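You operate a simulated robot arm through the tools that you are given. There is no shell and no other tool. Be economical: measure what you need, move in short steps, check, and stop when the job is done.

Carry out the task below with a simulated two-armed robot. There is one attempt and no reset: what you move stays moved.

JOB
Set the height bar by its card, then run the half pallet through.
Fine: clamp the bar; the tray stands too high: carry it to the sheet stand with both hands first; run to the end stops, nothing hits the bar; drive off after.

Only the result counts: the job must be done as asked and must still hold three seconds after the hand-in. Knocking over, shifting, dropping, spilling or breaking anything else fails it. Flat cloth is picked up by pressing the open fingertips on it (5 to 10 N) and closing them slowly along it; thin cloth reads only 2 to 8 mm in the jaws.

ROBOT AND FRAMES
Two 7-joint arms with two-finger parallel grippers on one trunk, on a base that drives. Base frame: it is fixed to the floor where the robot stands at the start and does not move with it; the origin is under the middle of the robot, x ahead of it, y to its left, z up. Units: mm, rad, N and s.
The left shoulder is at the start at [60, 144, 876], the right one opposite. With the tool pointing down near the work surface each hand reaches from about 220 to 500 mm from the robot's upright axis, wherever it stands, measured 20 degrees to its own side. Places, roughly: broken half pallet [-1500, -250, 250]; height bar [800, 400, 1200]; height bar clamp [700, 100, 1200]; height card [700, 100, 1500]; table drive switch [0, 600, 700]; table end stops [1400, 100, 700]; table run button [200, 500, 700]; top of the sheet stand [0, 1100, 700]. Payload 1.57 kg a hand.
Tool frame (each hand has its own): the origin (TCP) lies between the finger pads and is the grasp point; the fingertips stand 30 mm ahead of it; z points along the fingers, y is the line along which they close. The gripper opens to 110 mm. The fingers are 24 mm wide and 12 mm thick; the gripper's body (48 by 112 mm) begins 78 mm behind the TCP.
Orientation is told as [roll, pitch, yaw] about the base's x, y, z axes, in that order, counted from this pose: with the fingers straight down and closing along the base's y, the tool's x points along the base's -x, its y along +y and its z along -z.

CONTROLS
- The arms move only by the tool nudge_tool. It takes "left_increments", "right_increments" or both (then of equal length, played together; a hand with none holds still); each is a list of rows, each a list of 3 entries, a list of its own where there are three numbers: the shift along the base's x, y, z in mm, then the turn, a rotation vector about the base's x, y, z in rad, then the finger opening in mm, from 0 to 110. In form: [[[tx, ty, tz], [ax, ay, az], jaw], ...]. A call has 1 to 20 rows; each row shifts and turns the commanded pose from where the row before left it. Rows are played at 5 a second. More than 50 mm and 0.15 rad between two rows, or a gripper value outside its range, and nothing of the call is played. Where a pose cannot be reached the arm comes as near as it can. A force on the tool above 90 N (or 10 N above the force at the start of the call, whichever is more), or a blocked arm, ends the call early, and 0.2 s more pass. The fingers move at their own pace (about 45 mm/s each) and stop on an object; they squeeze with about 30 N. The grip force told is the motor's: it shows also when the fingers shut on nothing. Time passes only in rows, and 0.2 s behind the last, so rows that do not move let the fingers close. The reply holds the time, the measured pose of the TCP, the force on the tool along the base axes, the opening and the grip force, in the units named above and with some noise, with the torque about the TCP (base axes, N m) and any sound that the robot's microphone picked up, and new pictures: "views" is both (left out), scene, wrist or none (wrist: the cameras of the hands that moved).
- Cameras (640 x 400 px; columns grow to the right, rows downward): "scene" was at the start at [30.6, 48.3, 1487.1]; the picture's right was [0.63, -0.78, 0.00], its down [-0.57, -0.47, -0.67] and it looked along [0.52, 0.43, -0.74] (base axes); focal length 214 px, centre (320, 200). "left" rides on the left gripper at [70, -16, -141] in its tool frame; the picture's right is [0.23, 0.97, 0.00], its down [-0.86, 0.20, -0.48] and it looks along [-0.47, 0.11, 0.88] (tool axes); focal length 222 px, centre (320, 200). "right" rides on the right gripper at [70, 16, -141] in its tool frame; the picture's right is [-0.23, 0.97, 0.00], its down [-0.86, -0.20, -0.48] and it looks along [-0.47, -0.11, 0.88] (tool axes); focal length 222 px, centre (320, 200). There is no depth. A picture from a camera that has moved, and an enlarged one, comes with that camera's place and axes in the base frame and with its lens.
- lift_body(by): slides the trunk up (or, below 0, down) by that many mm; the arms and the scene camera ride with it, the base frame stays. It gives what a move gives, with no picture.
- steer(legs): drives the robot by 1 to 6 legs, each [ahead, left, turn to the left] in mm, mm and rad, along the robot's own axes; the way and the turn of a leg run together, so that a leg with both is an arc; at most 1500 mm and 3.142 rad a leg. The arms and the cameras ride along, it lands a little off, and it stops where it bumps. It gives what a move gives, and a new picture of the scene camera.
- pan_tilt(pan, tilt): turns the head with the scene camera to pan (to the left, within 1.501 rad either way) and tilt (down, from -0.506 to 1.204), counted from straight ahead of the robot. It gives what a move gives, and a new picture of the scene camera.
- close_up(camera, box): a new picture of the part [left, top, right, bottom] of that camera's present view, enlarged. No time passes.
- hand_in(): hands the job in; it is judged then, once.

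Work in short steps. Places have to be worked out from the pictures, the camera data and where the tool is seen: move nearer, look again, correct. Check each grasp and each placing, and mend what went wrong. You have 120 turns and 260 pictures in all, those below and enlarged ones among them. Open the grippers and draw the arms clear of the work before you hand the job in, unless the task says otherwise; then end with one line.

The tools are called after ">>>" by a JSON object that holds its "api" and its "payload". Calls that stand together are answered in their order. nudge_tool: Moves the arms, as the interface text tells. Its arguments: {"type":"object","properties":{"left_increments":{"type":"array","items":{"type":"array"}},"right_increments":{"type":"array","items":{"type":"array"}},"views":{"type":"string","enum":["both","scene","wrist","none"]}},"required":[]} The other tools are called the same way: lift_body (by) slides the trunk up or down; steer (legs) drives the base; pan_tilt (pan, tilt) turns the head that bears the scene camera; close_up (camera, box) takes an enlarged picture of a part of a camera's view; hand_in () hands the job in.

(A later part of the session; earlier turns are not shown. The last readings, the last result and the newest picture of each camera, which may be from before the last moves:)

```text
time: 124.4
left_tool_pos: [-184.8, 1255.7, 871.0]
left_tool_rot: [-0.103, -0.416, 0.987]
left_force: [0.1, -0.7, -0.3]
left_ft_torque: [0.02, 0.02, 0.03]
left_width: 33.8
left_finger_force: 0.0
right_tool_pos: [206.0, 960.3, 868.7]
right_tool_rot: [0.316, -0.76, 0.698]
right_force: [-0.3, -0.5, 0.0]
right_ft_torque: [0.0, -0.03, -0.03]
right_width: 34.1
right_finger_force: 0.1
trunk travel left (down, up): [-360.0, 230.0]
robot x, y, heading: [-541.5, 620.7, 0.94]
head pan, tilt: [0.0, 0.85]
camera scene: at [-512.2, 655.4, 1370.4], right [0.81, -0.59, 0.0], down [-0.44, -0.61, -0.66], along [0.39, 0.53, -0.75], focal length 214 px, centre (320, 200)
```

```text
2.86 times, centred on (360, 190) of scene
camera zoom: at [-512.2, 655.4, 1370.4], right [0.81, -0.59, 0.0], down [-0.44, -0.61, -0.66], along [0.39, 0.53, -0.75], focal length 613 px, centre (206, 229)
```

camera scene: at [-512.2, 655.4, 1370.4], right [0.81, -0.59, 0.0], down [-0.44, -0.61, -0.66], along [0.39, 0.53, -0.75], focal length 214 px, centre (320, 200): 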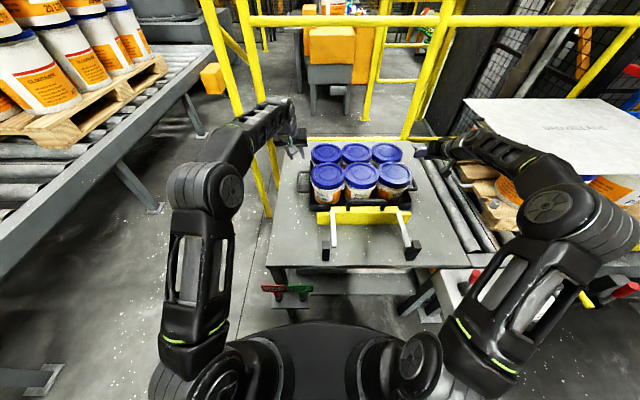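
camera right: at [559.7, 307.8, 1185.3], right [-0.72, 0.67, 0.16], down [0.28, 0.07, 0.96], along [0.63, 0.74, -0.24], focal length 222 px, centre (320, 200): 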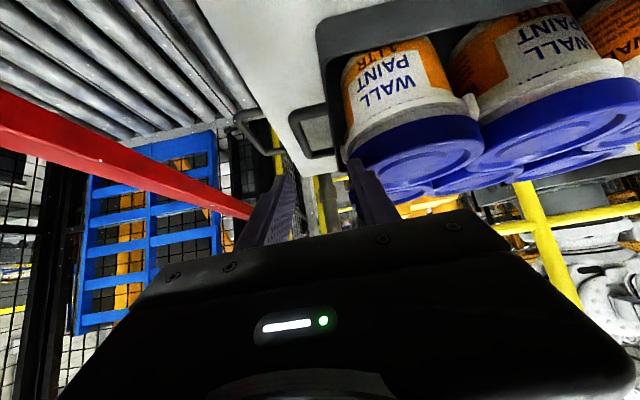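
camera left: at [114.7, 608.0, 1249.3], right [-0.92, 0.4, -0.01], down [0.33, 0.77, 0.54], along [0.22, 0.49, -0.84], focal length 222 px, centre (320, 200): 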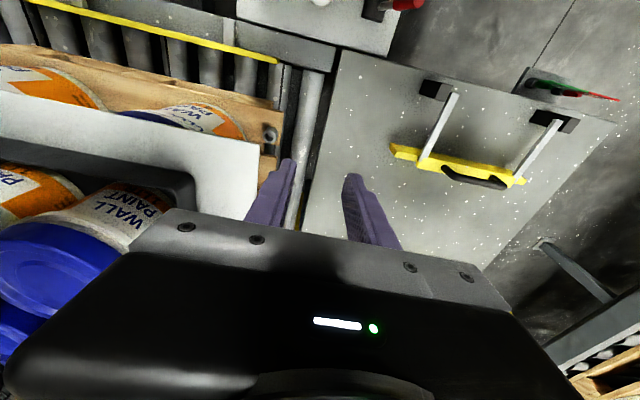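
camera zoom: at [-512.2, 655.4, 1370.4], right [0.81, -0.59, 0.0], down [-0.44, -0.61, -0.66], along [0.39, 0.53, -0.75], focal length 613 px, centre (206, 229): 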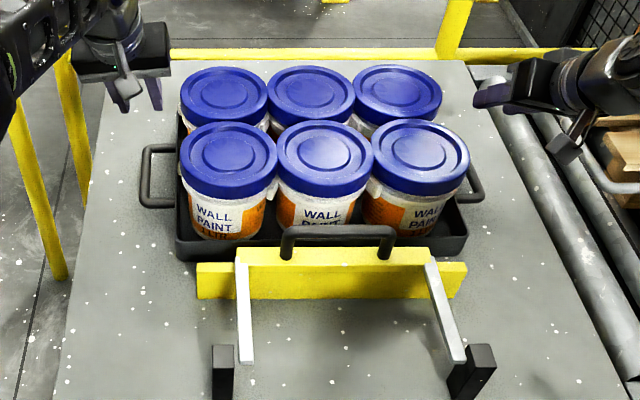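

Tray delivered intact. Now raise the trunk, back off and drive in front of the control box.

>>> {"api": "lift_body", "payload": {"by": 225}}

>>> {"api": "steer", "payload": {"legs": [[-130, 0, 0], [0, -545, -0.012]]}}

>>> {"api": "nudge_tool", "payload": {"left_increments": [[[-12, -36, -14], [-0.03, 0.03, 0], 40], [[-12, -36, -14], [-0.03, 0.03, 0], 40], [[-12, -36, -14], [-0.04, 0.04, 0], 40], [[-12, -36, -14], [-0.04, 0.04, 0], 40], [[-12, -36, -14], [-0.04, 0.04, 0], 40], [[-12, -30, -14], [-0.04, 0.04, 0], 40], [[-12, -30, -14], [-0.05, 0.05, 0], 40], [[-12, -30, -14], [0, 0.05, 0], 40]], "right_increments": [[[-30, -24, -10], [-0.07, -0.09, 0], 40], [[-30, -24, -10], [-0.068, -0.094, 0], 40], [[-30, -24, -10], [-0.105, 0.078, 0], 40], [[-30, -24, -10], [-0.105, 0.078, 0], 40], [[-30, -24, -10], [-0.105, 0.078, 0], 40], [[-30, -24, -10], [-0.105, 0.078, 0], 40], [[-30, -24, -10], [-0.105, 0.078, 0], 40], [[-30, -24, -10], [-0.103, 0.08, 0], 40]], "views": "both"}}

```text
time: 126.8
left_tool_pos: [-184.3, 1257.3, 1095.1]
left_tool_rot: [-0.103, -0.416, 0.986]
left_force: [-0.1, 0.4, -0.1]
left_ft_torque: [0.0, 0.01, -0.02]
left_width: 34.1
left_finger_force: 0.1
right_tool_pos: [206.7, 962.5, 1093.4]
right_tool_rot: [0.314, -0.759, 0.698]
right_force: [0.4, 0.5, 0.8]
right_ft_torque: [0.02, -0.02, -0.01]
right_width: 34.3
right_finger_force: 0.1
trunk travel left (down, up): [-585.0, 5.0]
robot x, y, heading: [-540.4, 618.7, 0.937]
head pan, tilt: [0.0, 0.85]
```

```text
time: 130.9
left_tool_pos: [190.3, 811.8, 1095.3]
left_tool_rot: [-0.102, -0.417, 0.97]
left_force: [-0.4, 0.4, -0.3]
left_ft_torque: [0.0, -0.04, 0.01]
left_width: 34.3
left_finger_force: 0.1
right_tool_pos: [576.5, 510.8, 1093.6]
right_tool_rot: [0.316, -0.758, 0.682]
right_force: [1.2, 0.2, -0.1]
right_ft_torque: [-0.01, 0.0, -0.04]
right_width: 34.0
right_finger_force: 0.0
trunk travel left (down, up): [-585.0, 5.0]
robot x, y, heading: [-174.6, 179.6, 0.925]
head pan, tilt: [0.0, 0.85]
camera scene: at [-146.7, 216.4, 1595.5], right [0.8, -0.6, 0.0], down [-0.45, -0.6, -0.66], along [0.4, 0.53, -0.75], focal length 214 px, centre (320, 200)
```

scene: 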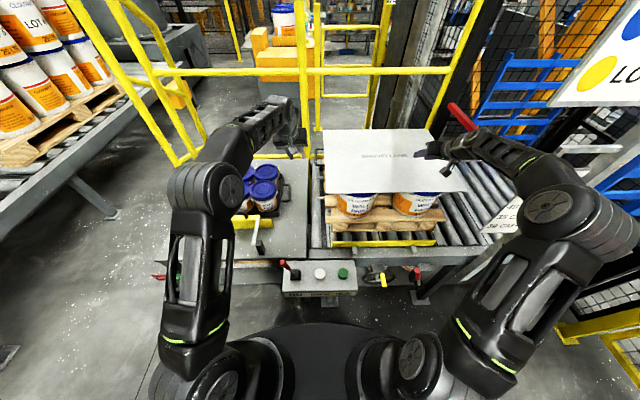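

```text
time: 132.7
left_tool_pos: [95.3, 542.3, 984.4]
left_tool_rot: [0.007, -0.013, 0.951]
left_force: [-0.2, -0.3, -0.3]
left_ft_torque: [-0.02, 0.04, 0.03]
left_width: 40.0
left_finger_force: 0.0
right_tool_pos: [335.2, 319.5, 1014.1]
right_tool_rot: [-0.022, -0.005, 0.913]
right_force: [0.6, -0.5, -0.1]
right_ft_torque: [0.0, 0.01, 0.0]
right_width: 40.0
right_finger_force: 0.1
trunk travel left (down, up): [-585.0, 5.0]
robot x, y, heading: [-174.3, 178.3, 0.923]
head pan, tilt: [0.0, 0.85]
camera scene: at [-147.5, 216.0, 1595.5], right [0.8, -0.6, 0.0], down [-0.45, -0.6, -0.66], along [0.4, 0.53, -0.75], focal length 214 px, centre (320, 200)
camera right: at [278.5, 275.9, 1152.5], right [-0.63, 0.77, -0.02], down [0.67, 0.56, 0.49], along [0.39, 0.29, -0.87], focal length 222 px, centre (320, 200)
camera left: at [68.1, 473.3, 1126.1], right [-0.93, 0.38, 0.0], down [0.33, 0.81, 0.49], along [0.18, 0.46, -0.87], focal length 222 px, centre (320, 200)
```

scene: 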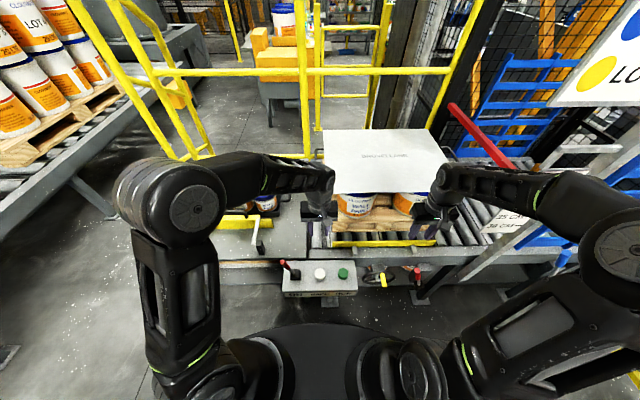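
right: 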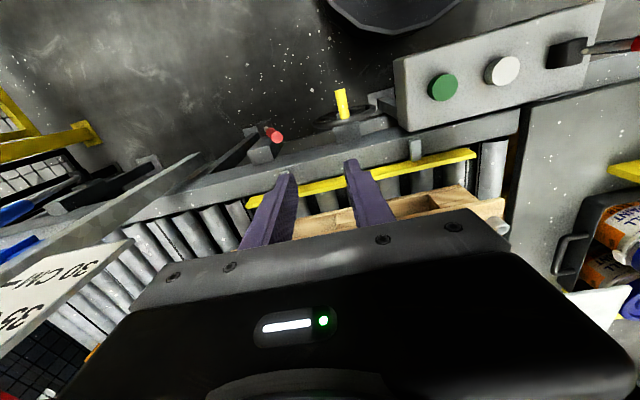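
left: 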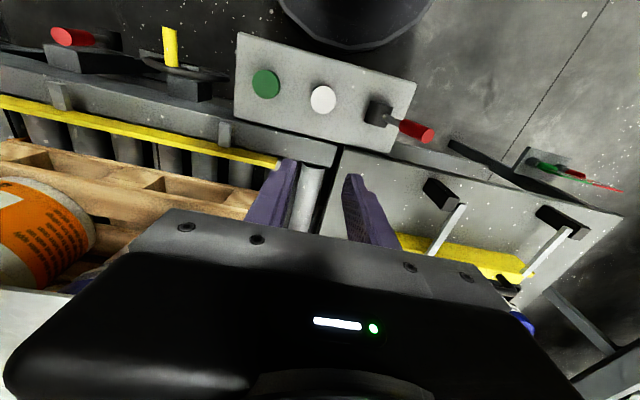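

Robot is square in front of the control box: RUN at (U-144, N455, z697), lever base (U-352, N448), tip leaning left (≈U-410). I lower the trunk and put the left closed fingers left of the lever tip.

>>> {"api": "lift_body", "payload": {"by": -110}}

>>> {"api": "nudge_tool", "payload": {"left_increments": [[[-37, 19, 0], [0, 0, 0], 0], [[-37, 19, 0], [0, 0, 0], 0], [[-37, 19, 0], [0, 0, 0], 0], [[-37, 19, 0], [0, 0, 0], 0], [[-37, 19, 0], [0, 0, 0], 0], [[0, 0, -27], [0, 0, 0], 0], [[0, 0, -27], [0, 0, 0], 0]], "right_increments": [[[-36, 25, 0], [0, 0, 0], 0], [[-36, 25, 0], [0, 0, 0], 0], [[-36, 25, 0], [0, 0, 0], 0], [[-36, 25, 0], [0, 0, 0], 0], [[-32, 25, 0], [0, 0, 0], 0], [[0, 0, -27], [0, 0, 0], 0], [[0, 0, -27], [0, 0, 0], 0]], "views": "both"}}

```text
time: 134.1
left_tool_pos: [95.8, 543.5, 874.7]
left_tool_rot: [0.005, -0.016, 0.953]
left_force: [-0.6, -0.2, 0.3]
left_ft_torque: [0.01, 0.0, 0.0]
left_width: 40.3
left_finger_force: 0.0
right_tool_pos: [336.4, 321.3, 903.0]
right_tool_rot: [-0.021, -0.005, 0.916]
right_force: [-0.3, -0.2, -0.5]
right_ft_torque: [-0.01, 0.01, -0.02]
right_width: 39.9
right_finger_force: 0.1
trunk travel left (down, up): [-475.0, 115.0]
robot x, y, heading: [-174.0, 178.1, 0.92]
head pan, tilt: [0.0, 0.85]
```

```text
time: 135.7
left_tool_pos: [-89.5, 638.3, 820.9]
left_tool_rot: [0.006, -0.011, 0.952]
left_force: [-0.5, -0.4, -0.4]
left_ft_torque: [-0.03, 0.01, 0.0]
left_width: 0.0
left_finger_force: 21.4
right_tool_pos: [161.1, 448.7, 847.8]
right_tool_rot: [-0.022, -0.005, 0.913]
right_force: [0.0, 0.2, -1.1]
right_ft_torque: [-0.03, -0.02, 0.03]
right_width: 0.2
right_finger_force: 21.6
trunk travel left (down, up): [-475.0, 115.0]
robot x, y, heading: [-173.4, 181.1, 0.92]
head pan, tilt: [0.0, 0.85]
camera scene: at [-147.3, 217.5, 1485.5], right [0.8, -0.6, 0.0], down [-0.45, -0.6, -0.66], along [0.4, 0.53, -0.75], focal length 214 px, centre (320, 200)
camera right: at [103.2, 403.6, 988.8], right [-0.63, 0.77, -0.02], down [0.67, 0.56, 0.49], along [0.39, 0.3, -0.87], focal length 222 px, centre (320, 200)
camera left: at [-116.5, 569.3, 962.1], right [-0.93, 0.38, 0.0], down [0.33, 0.81, 0.49], along [0.18, 0.46, -0.87], focal length 222 px, centre (320, 200)
```

scene: 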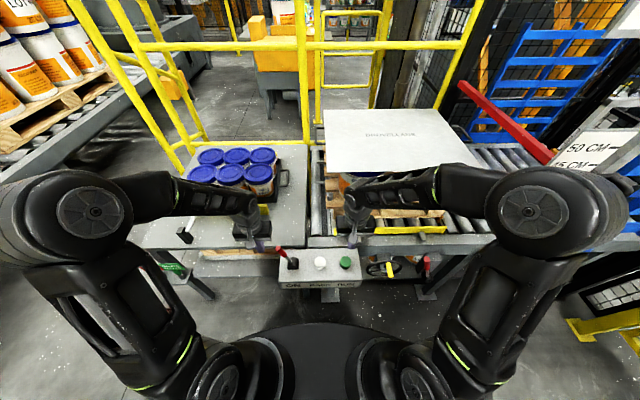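
right: 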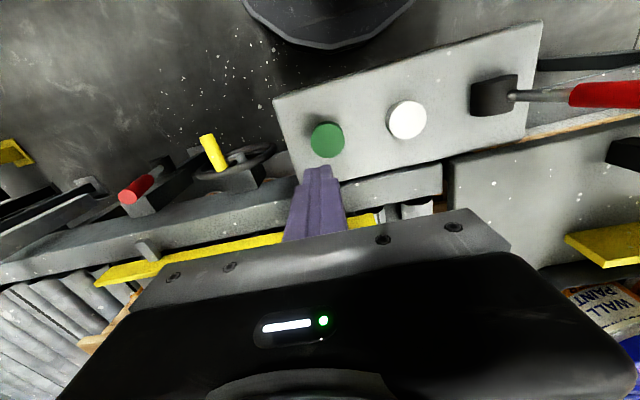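
left: 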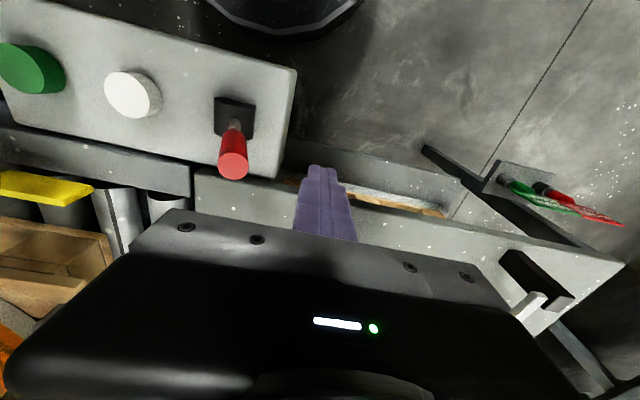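

Lever tip fixed at (U-386, N456, z≈801), leaning left ~19°. Lower slightly and push it to the right with the closed fingers.

>>> {"api": "nudge_tool", "payload": {"left_increments": [[[0, 0, -18], [0, 0, 0], 0], [[20, -15, 0], [0, 0, 0], 0], [[12, -9, 0], [0, 0, 0], 0], [[12, -9, 0], [0, 0, 0], 0], [[12, -9, 0], [0, 0, 0], 0], [[12, -9, 0], [0, 0, 0], 0]], "views": "wrist"}}

```text
time: 137.1
left_tool_pos: [-21.2, 588.8, 802.9]
left_tool_rot: [0.004, -0.013, 0.955]
left_force: [-1.0, -1.2, 0.1]
left_ft_torque: [0.01, -0.02, 0.01]
left_width: 0.0
left_finger_force: 21.3
right_tool_pos: [161.2, 447.3, 848.8]
right_tool_rot: [-0.021, -0.004, 0.913]
right_force: [-0.4, 0.0, -0.3]
right_ft_torque: [-0.01, -0.03, -0.01]
right_width: 0.2
right_finger_force: 21.4
trunk travel left (down, up): [-475.0, 115.0]
robot x, y, heading: [-177.2, 181.0, 0.921]
head pan, tilt: [0.0, 0.85]
camera left: at [-48.7, 518.8, 944.2], right [-0.93, 0.38, 0.0], down [0.33, 0.81, 0.49], along [0.18, 0.46, -0.87], focal length 222 px, centre (320, 200)
```

left: 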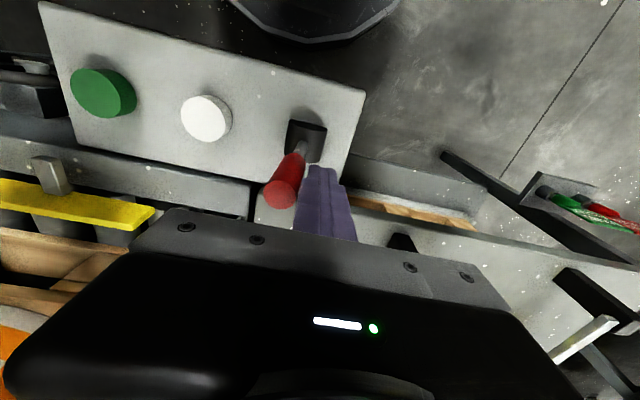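

The finger is against the lever and it's moving over. Continue.

>>> {"api": "nudge_tool", "payload": {"left_increments": [[[12, -9, 0], [0, 0, 0], 0], [[12, -9, 0], [0, 0, 0], 0], [[12, -9, 0], [0, 0, 0], 0]], "views": "both"}}

```text
time: 137.9
left_tool_pos: [-1.4, 570.6, 803.2]
left_tool_rot: [0.021, -0.01, 0.966]
left_force: [-57.7, 49.6, 35.5]
left_ft_torque: [1.15, 1.53, -0.21]
left_width: 0.3
left_finger_force: 20.6
right_tool_pos: [154.0, 450.5, 852.2]
right_tool_rot: [-0.026, -0.005, 0.918]
right_force: [-0.1, 0.2, 0.4]
right_ft_torque: [-0.02, 0.02, -0.01]
right_width: 0.1
right_finger_force: 21.2
trunk travel left (down, up): [-475.0, 115.0]
robot x, y, heading: [-183.4, 181.7, 0.927]
head pan, tilt: [0.0, 0.85]
camera scene: at [-156.0, 221.2, 1486.3], right [0.8, -0.6, 0.01], down [-0.45, -0.6, -0.66], along [0.4, 0.53, -0.75], focal length 214 px, centre (320, 200)
camera left: at [-24.8, 501.4, 944.5], right [-0.93, 0.37, 0.02], down [0.33, 0.81, 0.49], along [0.17, 0.46, -0.87], focal length 222 px, centre (320, 200)
```

scene: 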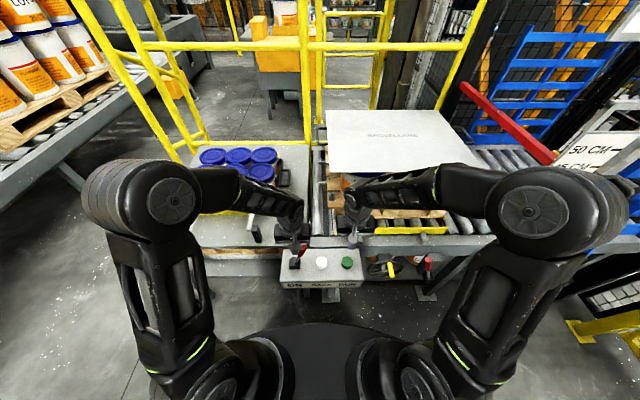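
left: 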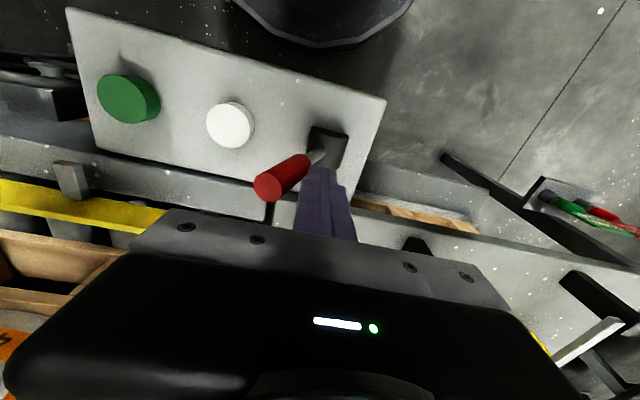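

The lever is over to the right and at its stop. Back off the left hand and bring the right fingertips just above RUN.

>>> {"api": "nudge_tool", "payload": {"left_increments": [[[-20, 15, 0], [0, 0, 0], 0], [[-20, 15, 10], [0, 0, 0], 0], [[-20, 15, 30], [0, 0, 0], 0]], "right_increments": [[[2.4, 0.5, -35], [0, 0, 0], 0], [[0, 0, -35], [0, 0, 0], 0], [[0, 0, -35], [0, 0, 0], 0]], "views": "both"}}

```text
time: 138.7
left_tool_pos: [-42.9, 605.4, 843.6]
left_tool_rot: [0.006, -0.014, 0.95]
left_force: [0.0, 0.0, 1.0]
left_ft_torque: [-0.01, 0.03, -0.04]
left_width: 0.3
left_finger_force: 21.9
right_tool_pos: [163.6, 445.6, 742.3]
right_tool_rot: [-0.023, -0.005, 0.913]
right_force: [0.4, 0.8, 0.2]
right_ft_torque: [-0.02, 0.01, 0.0]
right_width: 0.0
right_finger_force: 21.5
trunk travel left (down, up): [-475.0, 115.0]
robot x, y, heading: [-176.5, 178.3, 0.922]
head pan, tilt: [0.0, 0.85]
camera scene: at [-147.2, 216.6, 1485.4], right [0.8, -0.61, 0.0], down [-0.45, -0.6, -0.66], along [0.4, 0.53, -0.75], focal length 214 px, centre (320, 200)
camera right: at [106.0, 402.0, 881.7], right [-0.63, 0.78, -0.02], down [0.67, 0.56, 0.49], along [0.39, 0.29, -0.87], focal length 222 px, centre (320, 200)
camera left: at [-71.0, 536.8, 984.7], right [-0.92, 0.38, 0.0], down [0.33, 0.81, 0.49], along [0.19, 0.45, -0.87], focal length 222 px, centre (320, 200)
```

scene: 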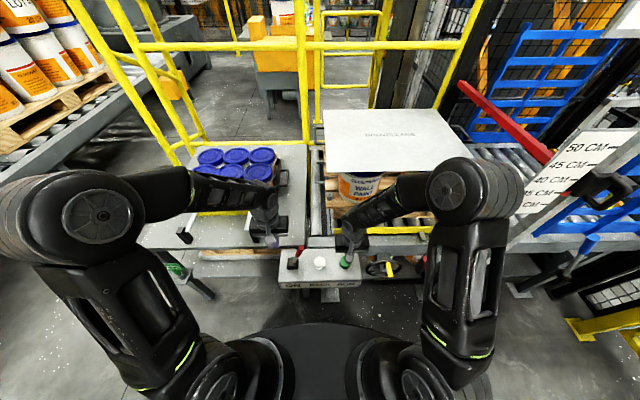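
right: 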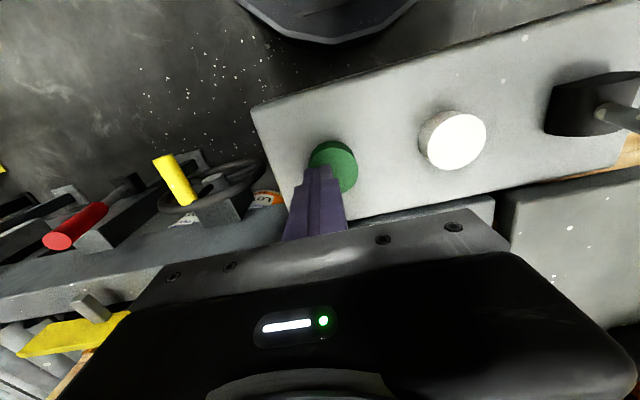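
left: 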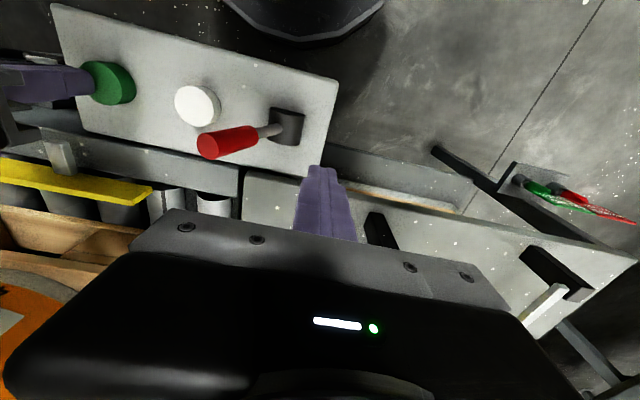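

Lever is now to the right. Fine-align on RUN (10 mm left) and press gently, watching the pallet.

>>> {"api": "nudge_tool", "payload": {"right_increments": [[[-10.4, 2.8, 0], [0, 0, 0], 0], [[0, 0, -8], [0, 0, 0], 0], [[0, 0, -5], [0, 0, 0], 0], [[0, 0, -4], [0, 0, 0], 0], [[0, 0, -3], [0, 0, 0], 0]], "views": "scene"}}

```text
time: 139.9
left_tool_pos: [-44.3, 604.7, 844.6]
left_tool_rot: [0.004, -0.014, 0.954]
left_force: [0.1, -0.2, 0.4]
left_ft_torque: [0.02, 0.0, -0.01]
left_width: 0.4
left_finger_force: 21.1
right_tool_pos: [151.4, 449.9, 726.5]
right_tool_rot: [-0.021, -0.011, 0.915]
right_force: [-2.3, -2.2, 33.8]
right_ft_torque: [-0.23, 0.27, 0.1]
right_width: 0.1
right_finger_force: 21.7
trunk travel left (down, up): [-475.0, 115.0]
robot x, y, heading: [-177.1, 181.7, 0.921]
head pan, tilt: [0.0, 0.85]
heard: click
camera scene: at [-149.4, 215.2, 1486.2], right [0.8, -0.6, 0.0], down [-0.45, -0.6, -0.66], along [0.4, 0.53, -0.75], focal length 214 px, centre (320, 200)
```

scene: 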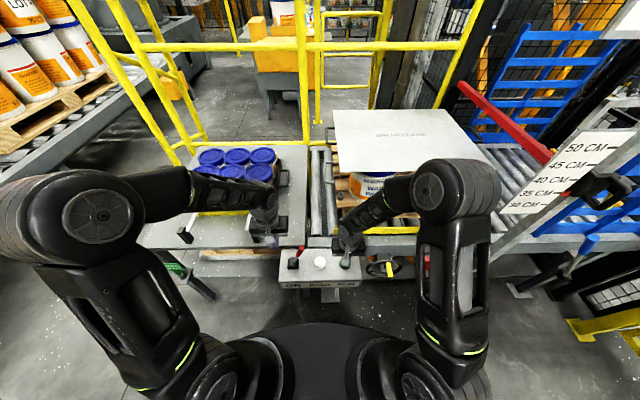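

A click, and the pallet has started moving right. Hold RUN and watch it approach the bar.

>>> {"api": "nudge_tool", "payload": {"right_increments": [[[0, 0, 0], [0, 0, 0], 0], [[0, 0, 0], [0, 0, 0], 0], [[0, 0, 0], [0, 0, 0], 0], [[0, 0, 0], [0, 0, 0], 0], [[0, 0, 0], [0, 0, 0], 0]], "views": "scene"}}

```text
time: 141.1
left_tool_pos: [-46.1, 604.9, 844.0]
left_tool_rot: [0.005, -0.016, 0.953]
left_force: [-1.0, 0.4, 0.4]
left_ft_torque: [0.0, -0.01, 0.0]
left_width: 0.0
left_finger_force: 22.1
right_tool_pos: [151.0, 449.3, 725.5]
right_tool_rot: [-0.02, -0.009, 0.917]
right_force: [1.2, 4.4, 46.7]
right_ft_torque: [-0.01, 0.21, 0.07]
right_width: 0.0
right_finger_force: 21.4
trunk travel left (down, up): [-475.0, 115.0]
robot x, y, heading: [-178.7, 177.7, 0.922]
head pan, tilt: [0.0, 0.85]
camera scene: at [-149.7, 215.4, 1485.7], right [0.8, -0.6, 0.0], down [-0.45, -0.6, -0.66], along [0.4, 0.53, -0.75], focal length 214 px, centre (320, 200)
```

scene: 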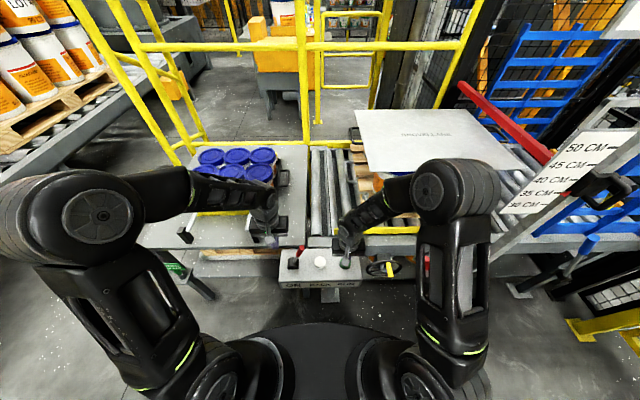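

Moving smoothly (~65 mm/s). Pan right to watch the bar clearance while holding RUN.

>>> {"api": "pan_tilt", "payload": {"pan": -0.7, "tilt": 0.45}}

>>> {"api": "close_up", "payload": {"camera": "scene", "box": [200, 120, 520, 320]}}

```text
time: 142.2
left_tool_pos: [-46.5, 605.1, 843.5]
left_tool_rot: [0.007, -0.014, 0.953]
left_force: [0.4, 0.6, -1.2]
left_ft_torque: [0.0, -0.02, 0.03]
left_width: 0.0
left_finger_force: 20.9
right_tool_pos: [151.3, 449.4, 725.2]
right_tool_rot: [-0.021, -0.011, 0.913]
right_force: [-0.5, 6.5, 46.7]
right_ft_torque: [0.0, 0.22, 0.08]
right_width: 0.0
right_finger_force: 21.7
trunk travel left (down, up): [-475.0, 115.0]
robot x, y, heading: [-174.4, 182.7, 0.922]
head pan, tilt: [-0.7, 0.45]
camera scene: at [-107.6, 173.5, 1520.1], right [0.22, -0.98, 0.0], down [-0.42, -0.1, -0.9], along [0.88, 0.2, -0.43], focal length 214 px, centre (320, 200)
```

scene: 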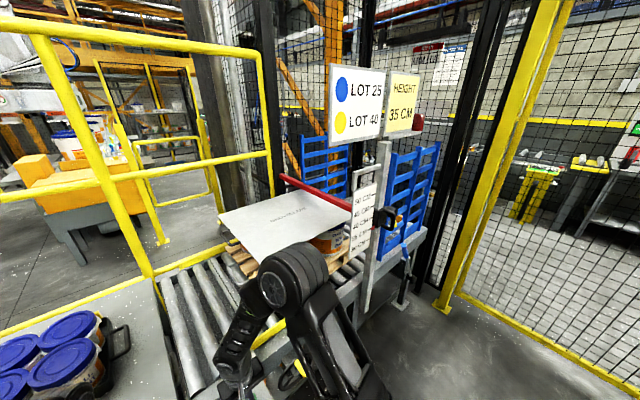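

```text
2.00 times, centred on (360, 220) of scene
camera zoom: at [-107.6, 173.5, 1520.1], right [0.22, -0.98, 0.0], down [-0.42, -0.1, -0.9], along [0.88, 0.2, -0.43], focal length 429 px, centre (240, 160)
```

zoom: 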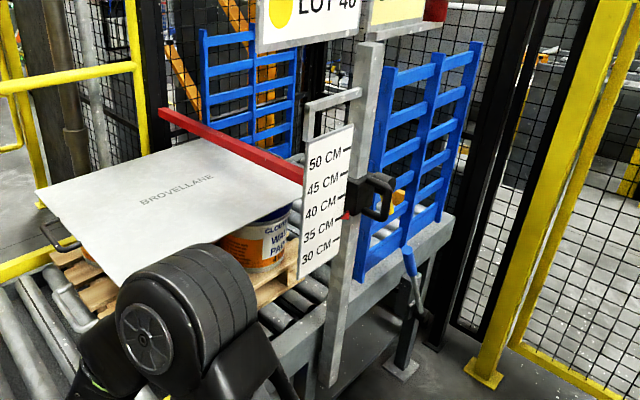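

The sheet edge is about to reach the bar; the bar looks slightly above it. Continue in short steps.

>>> {"api": "nudge_tool", "payload": {"right_increments": [[[0, 0, 0], [0, 0, 0], 0], [[0, 0, 0], [0, 0, 0], 0]], "views": "none"}}

>>> {"api": "close_up", "payload": {"camera": "scene", "box": [240, 150, 440, 290]}}

```text
time: 142.8
left_tool_pos: [-46.5, 605.3, 844.1]
left_tool_rot: [0.004, -0.016, 0.954]
left_force: [0.3, 0.1, 0.1]
left_ft_torque: [-0.03, -0.01, -0.02]
left_width: 0.0
left_finger_force: 21.1
right_tool_pos: [150.7, 449.8, 726.4]
right_tool_rot: [-0.022, -0.01, 0.913]
right_force: [-1.2, 7.0, 46.7]
right_ft_torque: [0.01, 0.29, 0.04]
right_width: 0.0
right_finger_force: 21.5
trunk travel left (down, up): [-475.0, 115.0]
robot x, y, heading: [-174.8, 180.1, 0.917]
head pan, tilt: [-0.7, 0.45]
```

```text
2.86 times, centred on (340, 220) of scene
camera zoom: at [-107.6, 173.4, 1520.2], right [0.22, -0.98, 0.0], down [-0.42, -0.09, -0.9], along [0.88, 0.2, -0.43], focal length 613 px, centre (263, 143)
```

zoom: 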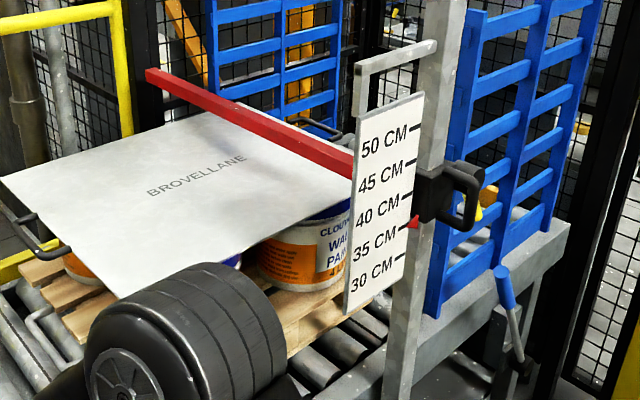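

Sheet and handle pass under the bar. Keep holding RUN.

>>> {"api": "nudge_tool", "payload": {"right_increments": [[[0, 0, 0], [0, 0, 0], 0], [[0, 0, 0], [0, 0, 0], 0], [[0, 0, 0], [0, 0, 0], 0], [[0, 0, 0], [0, 0, 0], 0], [[0, 0, 0], [0, 0, 0], 0], [[0, 0, 0], [0, 0, 0], 0], [[0, 0, 0], [0, 0, 0], 0], [[0, 0, 0], [0, 0, 0], 0], [[0, 0, 0], [0, 0, 0], 0], [[0, 0, 0], [0, 0, 0], 0]], "views": "scene"}}

>>> {"api": "nudge_tool", "payload": {"right_increments": [[[0, 0, 0], [0, 0, 0], 0], [[0, 0, 0], [0, 0, 0], 0], [[0, 0, 0], [0, 0, 0], 0], [[0, 0, 0], [0, 0, 0], 0], [[0, 0, 0], [0, 0, 0], 0], [[0, 0, 0], [0, 0, 0], 0], [[0, 0, 0], [0, 0, 0], 0], [[0, 0, 0], [0, 0, 0], 0], [[0, 0, 0], [0, 0, 0], 0], [[0, 0, 0], [0, 0, 0], 0], [[0, 0, 0], [0, 0, 0], 0], [[0, 0, 0], [0, 0, 0], 0]], "views": "scene"}}

```text
time: 145.0
left_tool_pos: [-45.2, 605.5, 844.1]
left_tool_rot: [0.005, -0.015, 0.953]
left_force: [-0.8, 0.6, -0.2]
left_ft_torque: [0.02, -0.02, -0.01]
left_width: 0.0
left_finger_force: 21.3
right_tool_pos: [151.2, 449.1, 725.1]
right_tool_rot: [-0.021, -0.009, 0.913]
right_force: [-2.2, 6.7, 46.9]
right_ft_torque: [0.07, 0.32, 0.0]
right_width: 0.1
right_finger_force: 21.1
trunk travel left (down, up): [-475.0, 115.0]
robot x, y, heading: [-174.4, 179.3, 0.926]
head pan, tilt: [-0.7, 0.45]
camera scene: at [-107.7, 173.4, 1520.2], right [0.22, -0.98, 0.0], down [-0.42, -0.09, -0.9], along [0.88, 0.2, -0.43], focal length 214 px, centre (320, 200)
```

scene: 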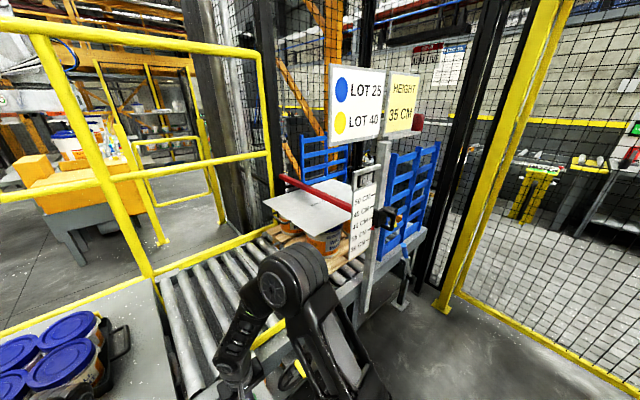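

```text
time: 147.6
left_tool_pos: [-45.6, 605.6, 844.1]
left_tool_rot: [0.005, -0.015, 0.955]
left_force: [0.1, -0.1, -0.3]
left_ft_torque: [0.04, -0.03, 0.0]
left_width: 0.0
left_finger_force: 21.0
right_tool_pos: [152.0, 448.7, 724.2]
right_tool_rot: [-0.021, -0.011, 0.914]
right_force: [-1.8, 7.1, 46.9]
right_ft_torque: [0.0, 0.29, -0.01]
right_width: 0.0
right_finger_force: 21.3
trunk travel left (down, up): [-475.0, 115.0]
robot x, y, heading: [-173.6, 176.9, 0.918]
head pan, tilt: [-0.7, 0.45]
camera scene: at [-107.7, 173.4, 1520.2], right [0.22, -0.98, 0.0], down [-0.42, -0.09, -0.9], along [0.88, 0.2, -0.43], focal length 214 px, centre (320, 200)
```

scene: 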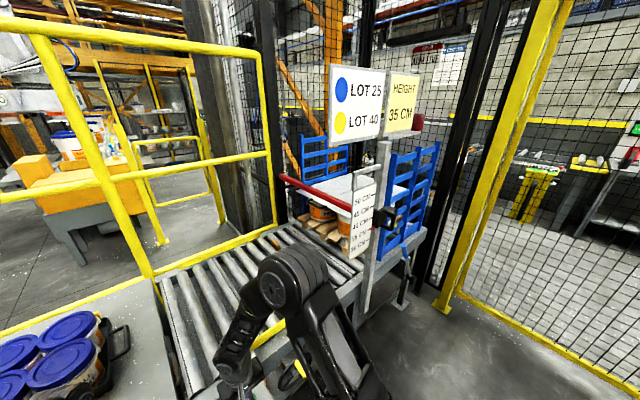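

Most of the load is through. Keep running toward the end stops.

>>> {"api": "nudge_tool", "payload": {"right_increments": [[[0, 0, 0], [0, 0, 0], 0], [[0, 0, 0], [0, 0, 0], 0], [[0, 0, 0], [0, 0, 0], 0], [[0, 0, 0], [0, 0, 0], 0], [[0, 0, 0], [0, 0, 0], 0], [[0, 0, 0], [0, 0, 0], 0], [[0, 0, 0], [0, 0, 0], 0], [[0, 0, 0], [0, 0, 0], 0], [[0, 0, 0], [0, 0, 0], 0], [[0, 0, 0], [0, 0, 0], 0], [[0, 0, 0], [0, 0, 0], 0], [[0, 0, 0], [0, 0, 0], 0], [[0, 0, 0], [0, 0, 0], 0], [[0, 0, 0], [0, 0, 0], 0]], "views": "scene"}}

>>> {"api": "close_up", "payload": {"camera": "scene", "box": [260, 120, 460, 270]}}

>>> {"api": "nudge_tool", "payload": {"right_increments": [[[0, 0, 0], [0, 0, 0], 0], [[0, 0, 0], [0, 0, 0], 0], [[0, 0, 0], [0, 0, 0], 0], [[0, 0, 0], [0, 0, 0], 0], [[0, 0, 0], [0, 0, 0], 0], [[0, 0, 0], [0, 0, 0], 0], [[0, 0, 0], [0, 0, 0], 0], [[0, 0, 0], [0, 0, 0], 0]], "views": "none"}}

>>> {"api": "close_up", "payload": {"camera": "scene", "box": [260, 120, 460, 270]}}

```text
time: 150.6
left_tool_pos: [-46.4, 605.2, 844.4]
left_tool_rot: [0.006, -0.017, 0.954]
left_force: [-0.6, -0.2, -0.4]
left_ft_torque: [0.01, -0.01, 0.01]
left_width: 0.1
left_finger_force: 20.5
right_tool_pos: [151.9, 449.3, 725.4]
right_tool_rot: [-0.021, -0.011, 0.914]
right_force: [-0.6, 6.4, 47.0]
right_ft_torque: [-0.01, 0.28, -0.02]
right_width: 0.0
right_finger_force: 21.5
trunk travel left (down, up): [-475.0, 115.0]
robot x, y, heading: [-174.2, 181.4, 0.919]
head pan, tilt: [-0.7, 0.45]
camera scene: at [-107.6, 173.3, 1520.2], right [0.22, -0.98, 0.0], down [-0.42, -0.09, -0.9], along [0.88, 0.2, -0.43], focal length 214 px, centre (320, 200)
```

scene: 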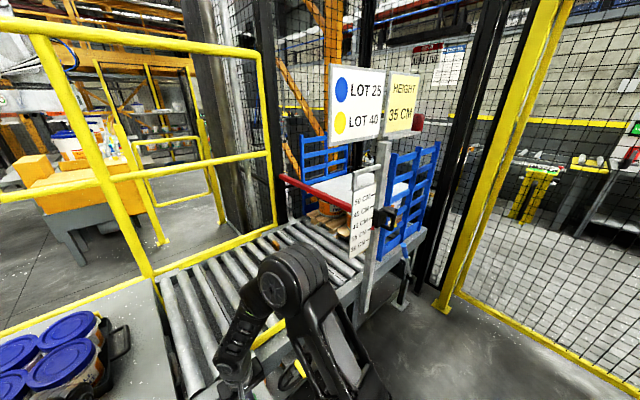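

```text
2.67 times, centred on (360, 195) of scene
camera zoom: at [-107.6, 173.3, 1520.2], right [0.22, -0.98, 0.0], down [-0.42, -0.09, -0.9], along [0.88, 0.2, -0.43], focal length 572 px, centre (213, 213)
```

zoom: 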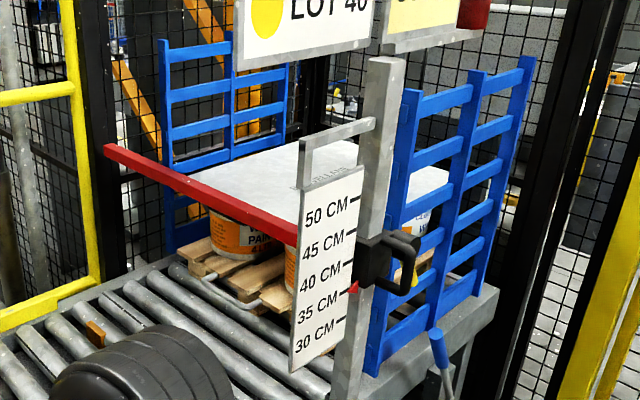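

```text
time: 152.4
left_tool_pos: [-46.4, 605.3, 842.6]
left_tool_rot: [0.005, -0.016, 0.954]
left_force: [-0.8, -0.6, -0.5]
left_ft_torque: [0.02, 0.04, -0.02]
left_width: 0.0
left_finger_force: 21.4
right_tool_pos: [151.5, 448.6, 725.4]
right_tool_rot: [-0.021, -0.01, 0.914]
right_force: [-1.1, 5.3, 47.4]
right_ft_torque: [-0.01, 0.23, -0.02]
right_width: 0.0
right_finger_force: 21.1
trunk travel left (down, up): [-475.0, 115.0]
robot x, y, heading: [-176.9, 178.6, 0.923]
head pan, tilt: [-0.7, 0.45]
```

```text
2.67 times, centred on (360, 195) of scene
camera zoom: at [-107.6, 173.3, 1520.2], right [0.22, -0.98, 0.0], down [-0.42, -0.09, -0.9], along [0.88, 0.2, -0.43], focal length 572 px, centre (213, 213)
```

zoom: 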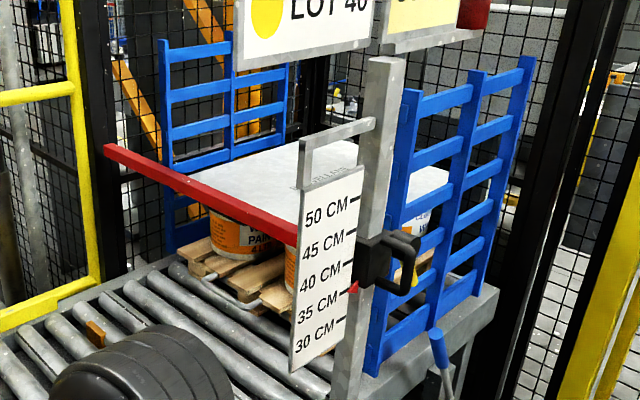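

Motion seems to have stopped. Hold a little longer and compare to be sure it's against the end stops.

>>> {"api": "nudge_tool", "payload": {"right_increments": [[[0, 0, 0], [0, 0, 0], 0], [[0, 0, 0], [0, 0, 0], 0], [[0, 0, 0], [0, 0, 0], 0], [[0, 0, 0], [0, 0, 0], 0], [[0, 0, 0], [0, 0, 0], 0], [[0, 0, 0], [0, 0, 0], 0], [[0, 0, 0], [0, 0, 0], 0], [[0, 0, 0], [0, 0, 0], 0], [[0, 0, 0], [0, 0, 0], 0], [[0, 0, 0], [0, 0, 0], 0]], "views": "none"}}

>>> {"api": "close_up", "payload": {"camera": "scene", "box": [260, 120, 460, 270]}}

```text
time: 154.6
left_tool_pos: [-46.3, 604.7, 844.2]
left_tool_rot: [0.003, -0.016, 0.953]
left_force: [-0.5, -0.3, 0.1]
left_ft_torque: [0.0, 0.0, 0.01]
left_width: 0.0
left_finger_force: 21.3
right_tool_pos: [150.9, 448.3, 725.0]
right_tool_rot: [-0.021, -0.011, 0.911]
right_force: [0.1, 5.8, 47.2]
right_ft_torque: [-0.03, 0.22, -0.02]
right_width: 0.0
right_finger_force: 21.1
trunk travel left (down, up): [-475.0, 115.0]
robot x, y, heading: [-173.5, 178.8, 0.922]
head pan, tilt: [-0.7, 0.45]
```

```text
2.67 times, centred on (360, 195) of scene
camera zoom: at [-107.6, 173.2, 1520.2], right [0.22, -0.98, 0.0], down [-0.42, -0.09, -0.9], along [0.88, 0.2, -0.43], focal length 572 px, centre (213, 213)
```

zoom: 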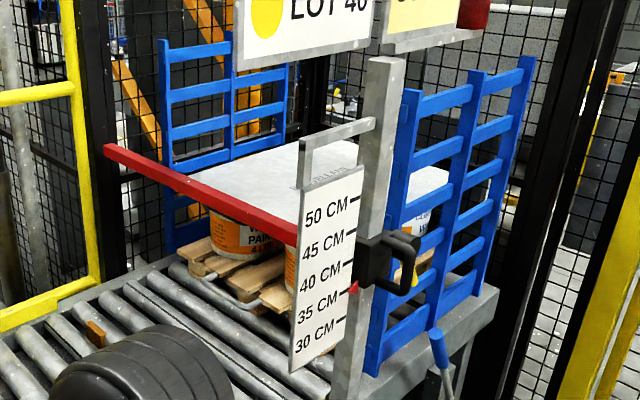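

Stopped at the end stops. Release RUN, then move the left fingers over to the right side of the lever to switch the drive off.

>>> {"api": "nudge_tool", "payload": {"left_increments": [[[0, 0, 35], [0, 0, 0], 0], [[23, -17.3, 0], [0, 0, 0], 0], [[23, -17.3, 0], [0, 0, 0], 0], [[23, -17.3, 0], [0, 0, 0], 0], [[23, -17.3, 0], [0, 0, 0], 0], [[0, 0, -30], [0, 0, 0], 0]], "right_increments": [[[0, 0, 20], [0, 0, 0], 0], [[0, 0, 30], [0, 0, 0], 0], [[16, -12, 30], [0, 0, 0], 0], [[24, -18, 20], [0, 0, 0], 0], [[24, -18, 0], [0, 0, 0], 0], [[24, -18, 0], [0, 0, 0], 0]], "views": "wrist"}}

```text
time: 156.0
left_tool_pos: [47.3, 538.1, 849.6]
left_tool_rot: [0.007, -0.014, 0.951]
left_force: [-0.6, 0.5, 0.2]
left_ft_torque: [0.0, 0.0, -0.01]
left_width: 0.0
left_finger_force: 21.5
right_tool_pos: [240.5, 382.1, 822.5]
right_tool_rot: [-0.022, -0.007, 0.913]
right_force: [0.6, 0.0, 0.1]
right_ft_torque: [0.01, 0.0, 0.0]
right_width: 0.0
right_finger_force: 21.9
trunk travel left (down, up): [-475.0, 115.0]
robot x, y, heading: [-177.1, 179.8, 0.92]
head pan, tilt: [-0.7, 0.45]
camera right: at [183.8, 338.8, 962.5], right [-0.63, 0.77, -0.02], down [0.67, 0.56, 0.49], along [0.39, 0.29, -0.87], focal length 222 px, centre (320, 200)
camera left: at [20.5, 468.9, 990.1], right [-0.93, 0.38, 0.0], down [0.33, 0.81, 0.49], along [0.18, 0.46, -0.87], focal length 222 px, centre (320, 200)
```

right: 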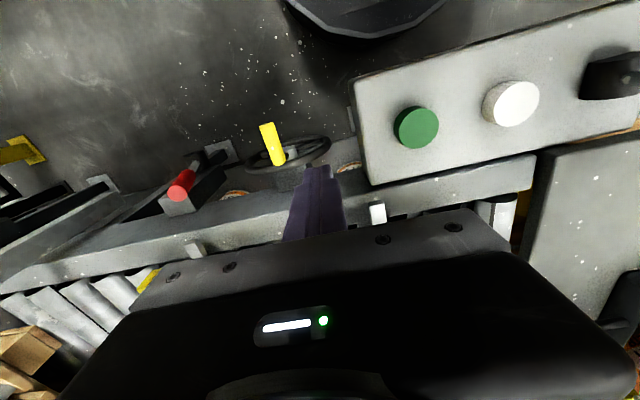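
left: 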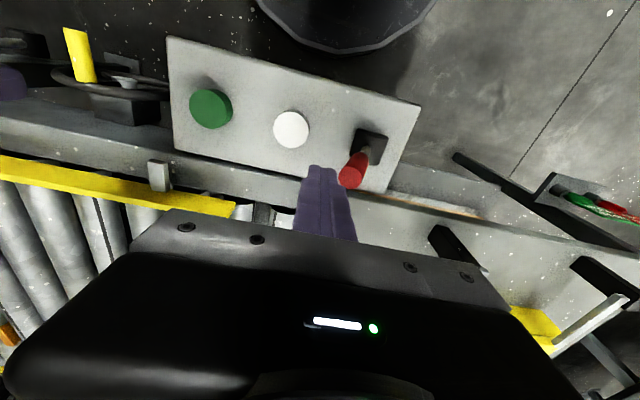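

Finger is right of the lever tip (U-313). Lower and push the lever left to switch off.

>>> {"api": "nudge_tool", "payload": {"left_increments": [[[4, -3, -24], [0, 0, 0], 0], [[0, 0, -23], [0, 0, 0], 0], [[-12, 9, 0], [0, 0, 0], 0], [[-12, 9, 0], [0, 0, 0], 0], [[-12, 9, 0], [0, 0, 0], 0], [[-12, 9, 0], [0, 0, 0], 0], [[-9, 6.7, 0], [0, 0, 0], 0]], "views": "wrist"}}

```text
time: 157.6
left_tool_pos: [-7.8, 575.7, 799.7]
left_tool_rot: [0.007, -0.013, 0.954]
left_force: [0.5, -0.1, -0.3]
left_ft_torque: [-0.01, 0.0, -0.02]
left_width: 0.2
left_finger_force: 21.3
right_tool_pos: [240.8, 382.4, 822.2]
right_tool_rot: [-0.022, -0.005, 0.915]
right_force: [0.3, 1.0, -0.5]
right_ft_torque: [0.0, -0.01, 0.0]
right_width: 0.1
right_finger_force: 20.9
trunk travel left (down, up): [-475.0, 115.0]
robot x, y, heading: [-175.2, 178.4, 0.925]
head pan, tilt: [-0.7, 0.45]
camera left: at [-34.3, 506.8, 941.4], right [-0.93, 0.38, 0.0], down [0.33, 0.81, 0.49], along [0.18, 0.46, -0.87], focal length 222 px, centre (320, 200)
```

left: 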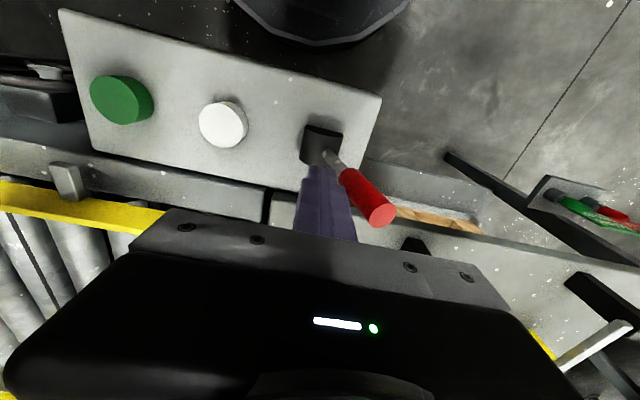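

The lever is back leaning left (off). Withdraw the left hand upward, open the grippers, and back the robot off; then verify the results.

>>> {"api": "nudge_tool", "payload": {"left_increments": [[[10, -7.5, 0], [0, 0, 0], 0], [[0, 0, 40], [0, 0, 0], 0], [[0, 0, 45], [0, 0, 0], 60], [[-12, -16, 30], [0, 0, 0], 60], [[-18, -24, 10], [0, 0, 0], 60]], "right_increments": [[[0, 0, 40], [0, 0, 0], 0], [[0, 0, 40], [0, 0, 0], 0], [[-12, -16, 30], [0, 0, 0], 60], [[-18, -24, 0], [0, 0, 0], 60], [[-18, -24, 0], [0, 0, 0], 60]], "views": "none"}}

>>> {"api": "steer", "payload": {"legs": [[-200, 0, 0], [0, -700, 0]]}}

>>> {"api": "pan_tilt", "payload": {"pan": -0.35, "tilt": 0.45}}

>>> {"api": "close_up", "payload": {"camera": "scene", "box": [160, 100, 480, 300]}}

```text
time: 158.8
left_tool_pos: [-27.5, 526.1, 926.0]
left_tool_rot: [0.007, -0.013, 0.954]
left_force: [0.6, 0.3, -0.6]
left_ft_torque: [0.03, 0.0, 0.0]
left_width: 60.2
left_finger_force: 0.2
right_tool_pos: [192.0, 316.4, 932.5]
right_tool_rot: [-0.022, -0.007, 0.914]
right_force: [0.9, -0.8, -0.1]
right_ft_torque: [0.02, 0.0, -0.04]
right_width: 60.0
right_finger_force: 0.1
trunk travel left (down, up): [-475.0, 115.0]
robot x, y, heading: [-173.1, 179.9, 0.922]
head pan, tilt: [-0.7, 0.45]
```

```text
time: 163.8
left_tool_pos: [399.7, -46.5, 926.4]
left_tool_rot: [0.006, -0.012, 0.956]
left_force: [-0.2, -0.1, 0.1]
left_ft_torque: [0.0, 0.04, 0.01]
left_width: 59.9
left_finger_force: 0.0
right_tool_pos: [618.9, -255.0, 932.4]
right_tool_rot: [-0.022, -0.004, 0.915]
right_force: [-0.5, -1.0, 0.4]
right_ft_torque: [0.04, -0.01, 0.0]
right_width: 59.8
right_finger_force: 0.1
trunk travel left (down, up): [-475.0, 115.0]
robot x, y, heading: [248.8, -397.1, 0.927]
head pan, tilt: [-0.7, 0.45]
camera scene: at [321.2, -399.4, 1519.9], right [0.22, -0.98, 0.0], down [-0.42, -0.1, -0.9], along [0.88, 0.2, -0.44], focal length 214 px, centre (320, 200)
```

scene: 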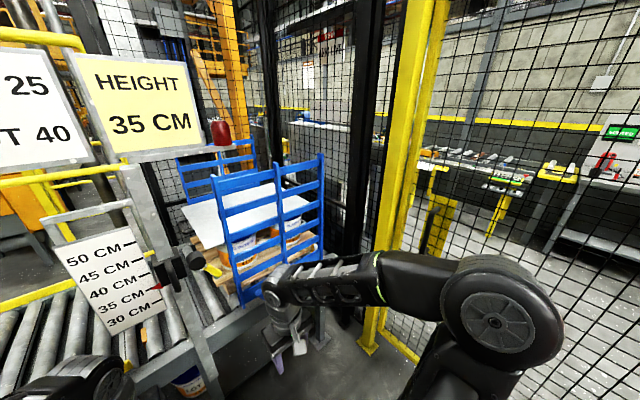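

```text
time: 164.6
left_tool_pos: [399.6, -45.8, 926.2]
left_tool_rot: [0.008, -0.012, 0.957]
left_force: [0.0, 1.1, 0.2]
left_ft_torque: [-0.03, -0.01, -0.03]
left_width: 60.1
left_finger_force: 0.0
right_tool_pos: [618.5, -256.4, 933.5]
right_tool_rot: [-0.02, -0.005, 0.915]
right_force: [0.3, 0.9, 0.6]
right_ft_torque: [0.0, 0.02, 0.0]
right_width: 59.9
right_finger_force: 0.1
trunk travel left (down, up): [-475.0, 115.0]
robot x, y, heading: [248.7, -389.9, 0.92]
head pan, tilt: [-0.351, 0.45]
camera scene: at [308.5, -369.7, 1519.9], right [0.54, -0.84, 0.0], down [-0.37, -0.24, -0.9], along [0.76, 0.49, -0.44], focal length 214 px, centre (320, 200)
```

scene: 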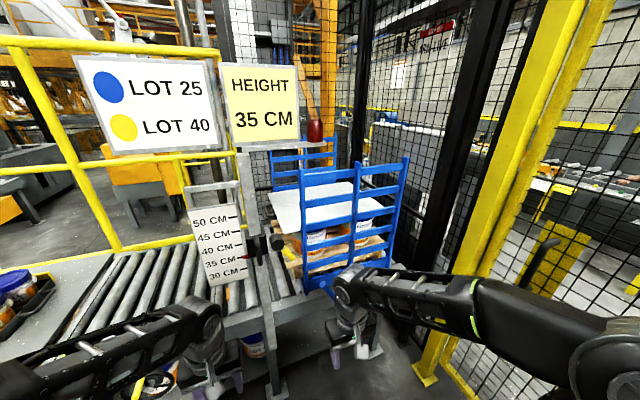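

```text
2.00 times, centred on (320, 200) of scene
camera zoom: at [308.5, -369.7, 1519.9], right [0.54, -0.84, 0.0], down [-0.37, -0.24, -0.9], along [0.76, 0.49, -0.44], focal length 429 px, centre (320, 200)
```

zoom: 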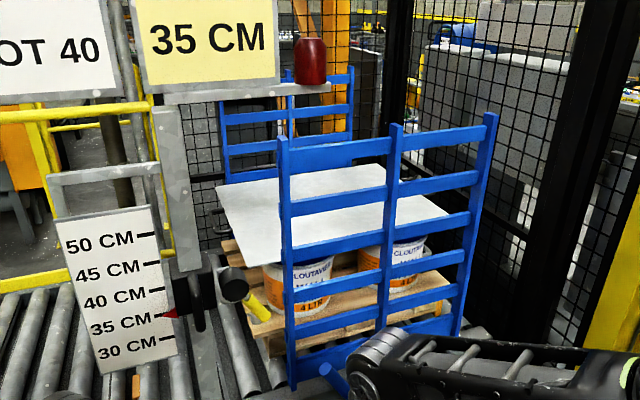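

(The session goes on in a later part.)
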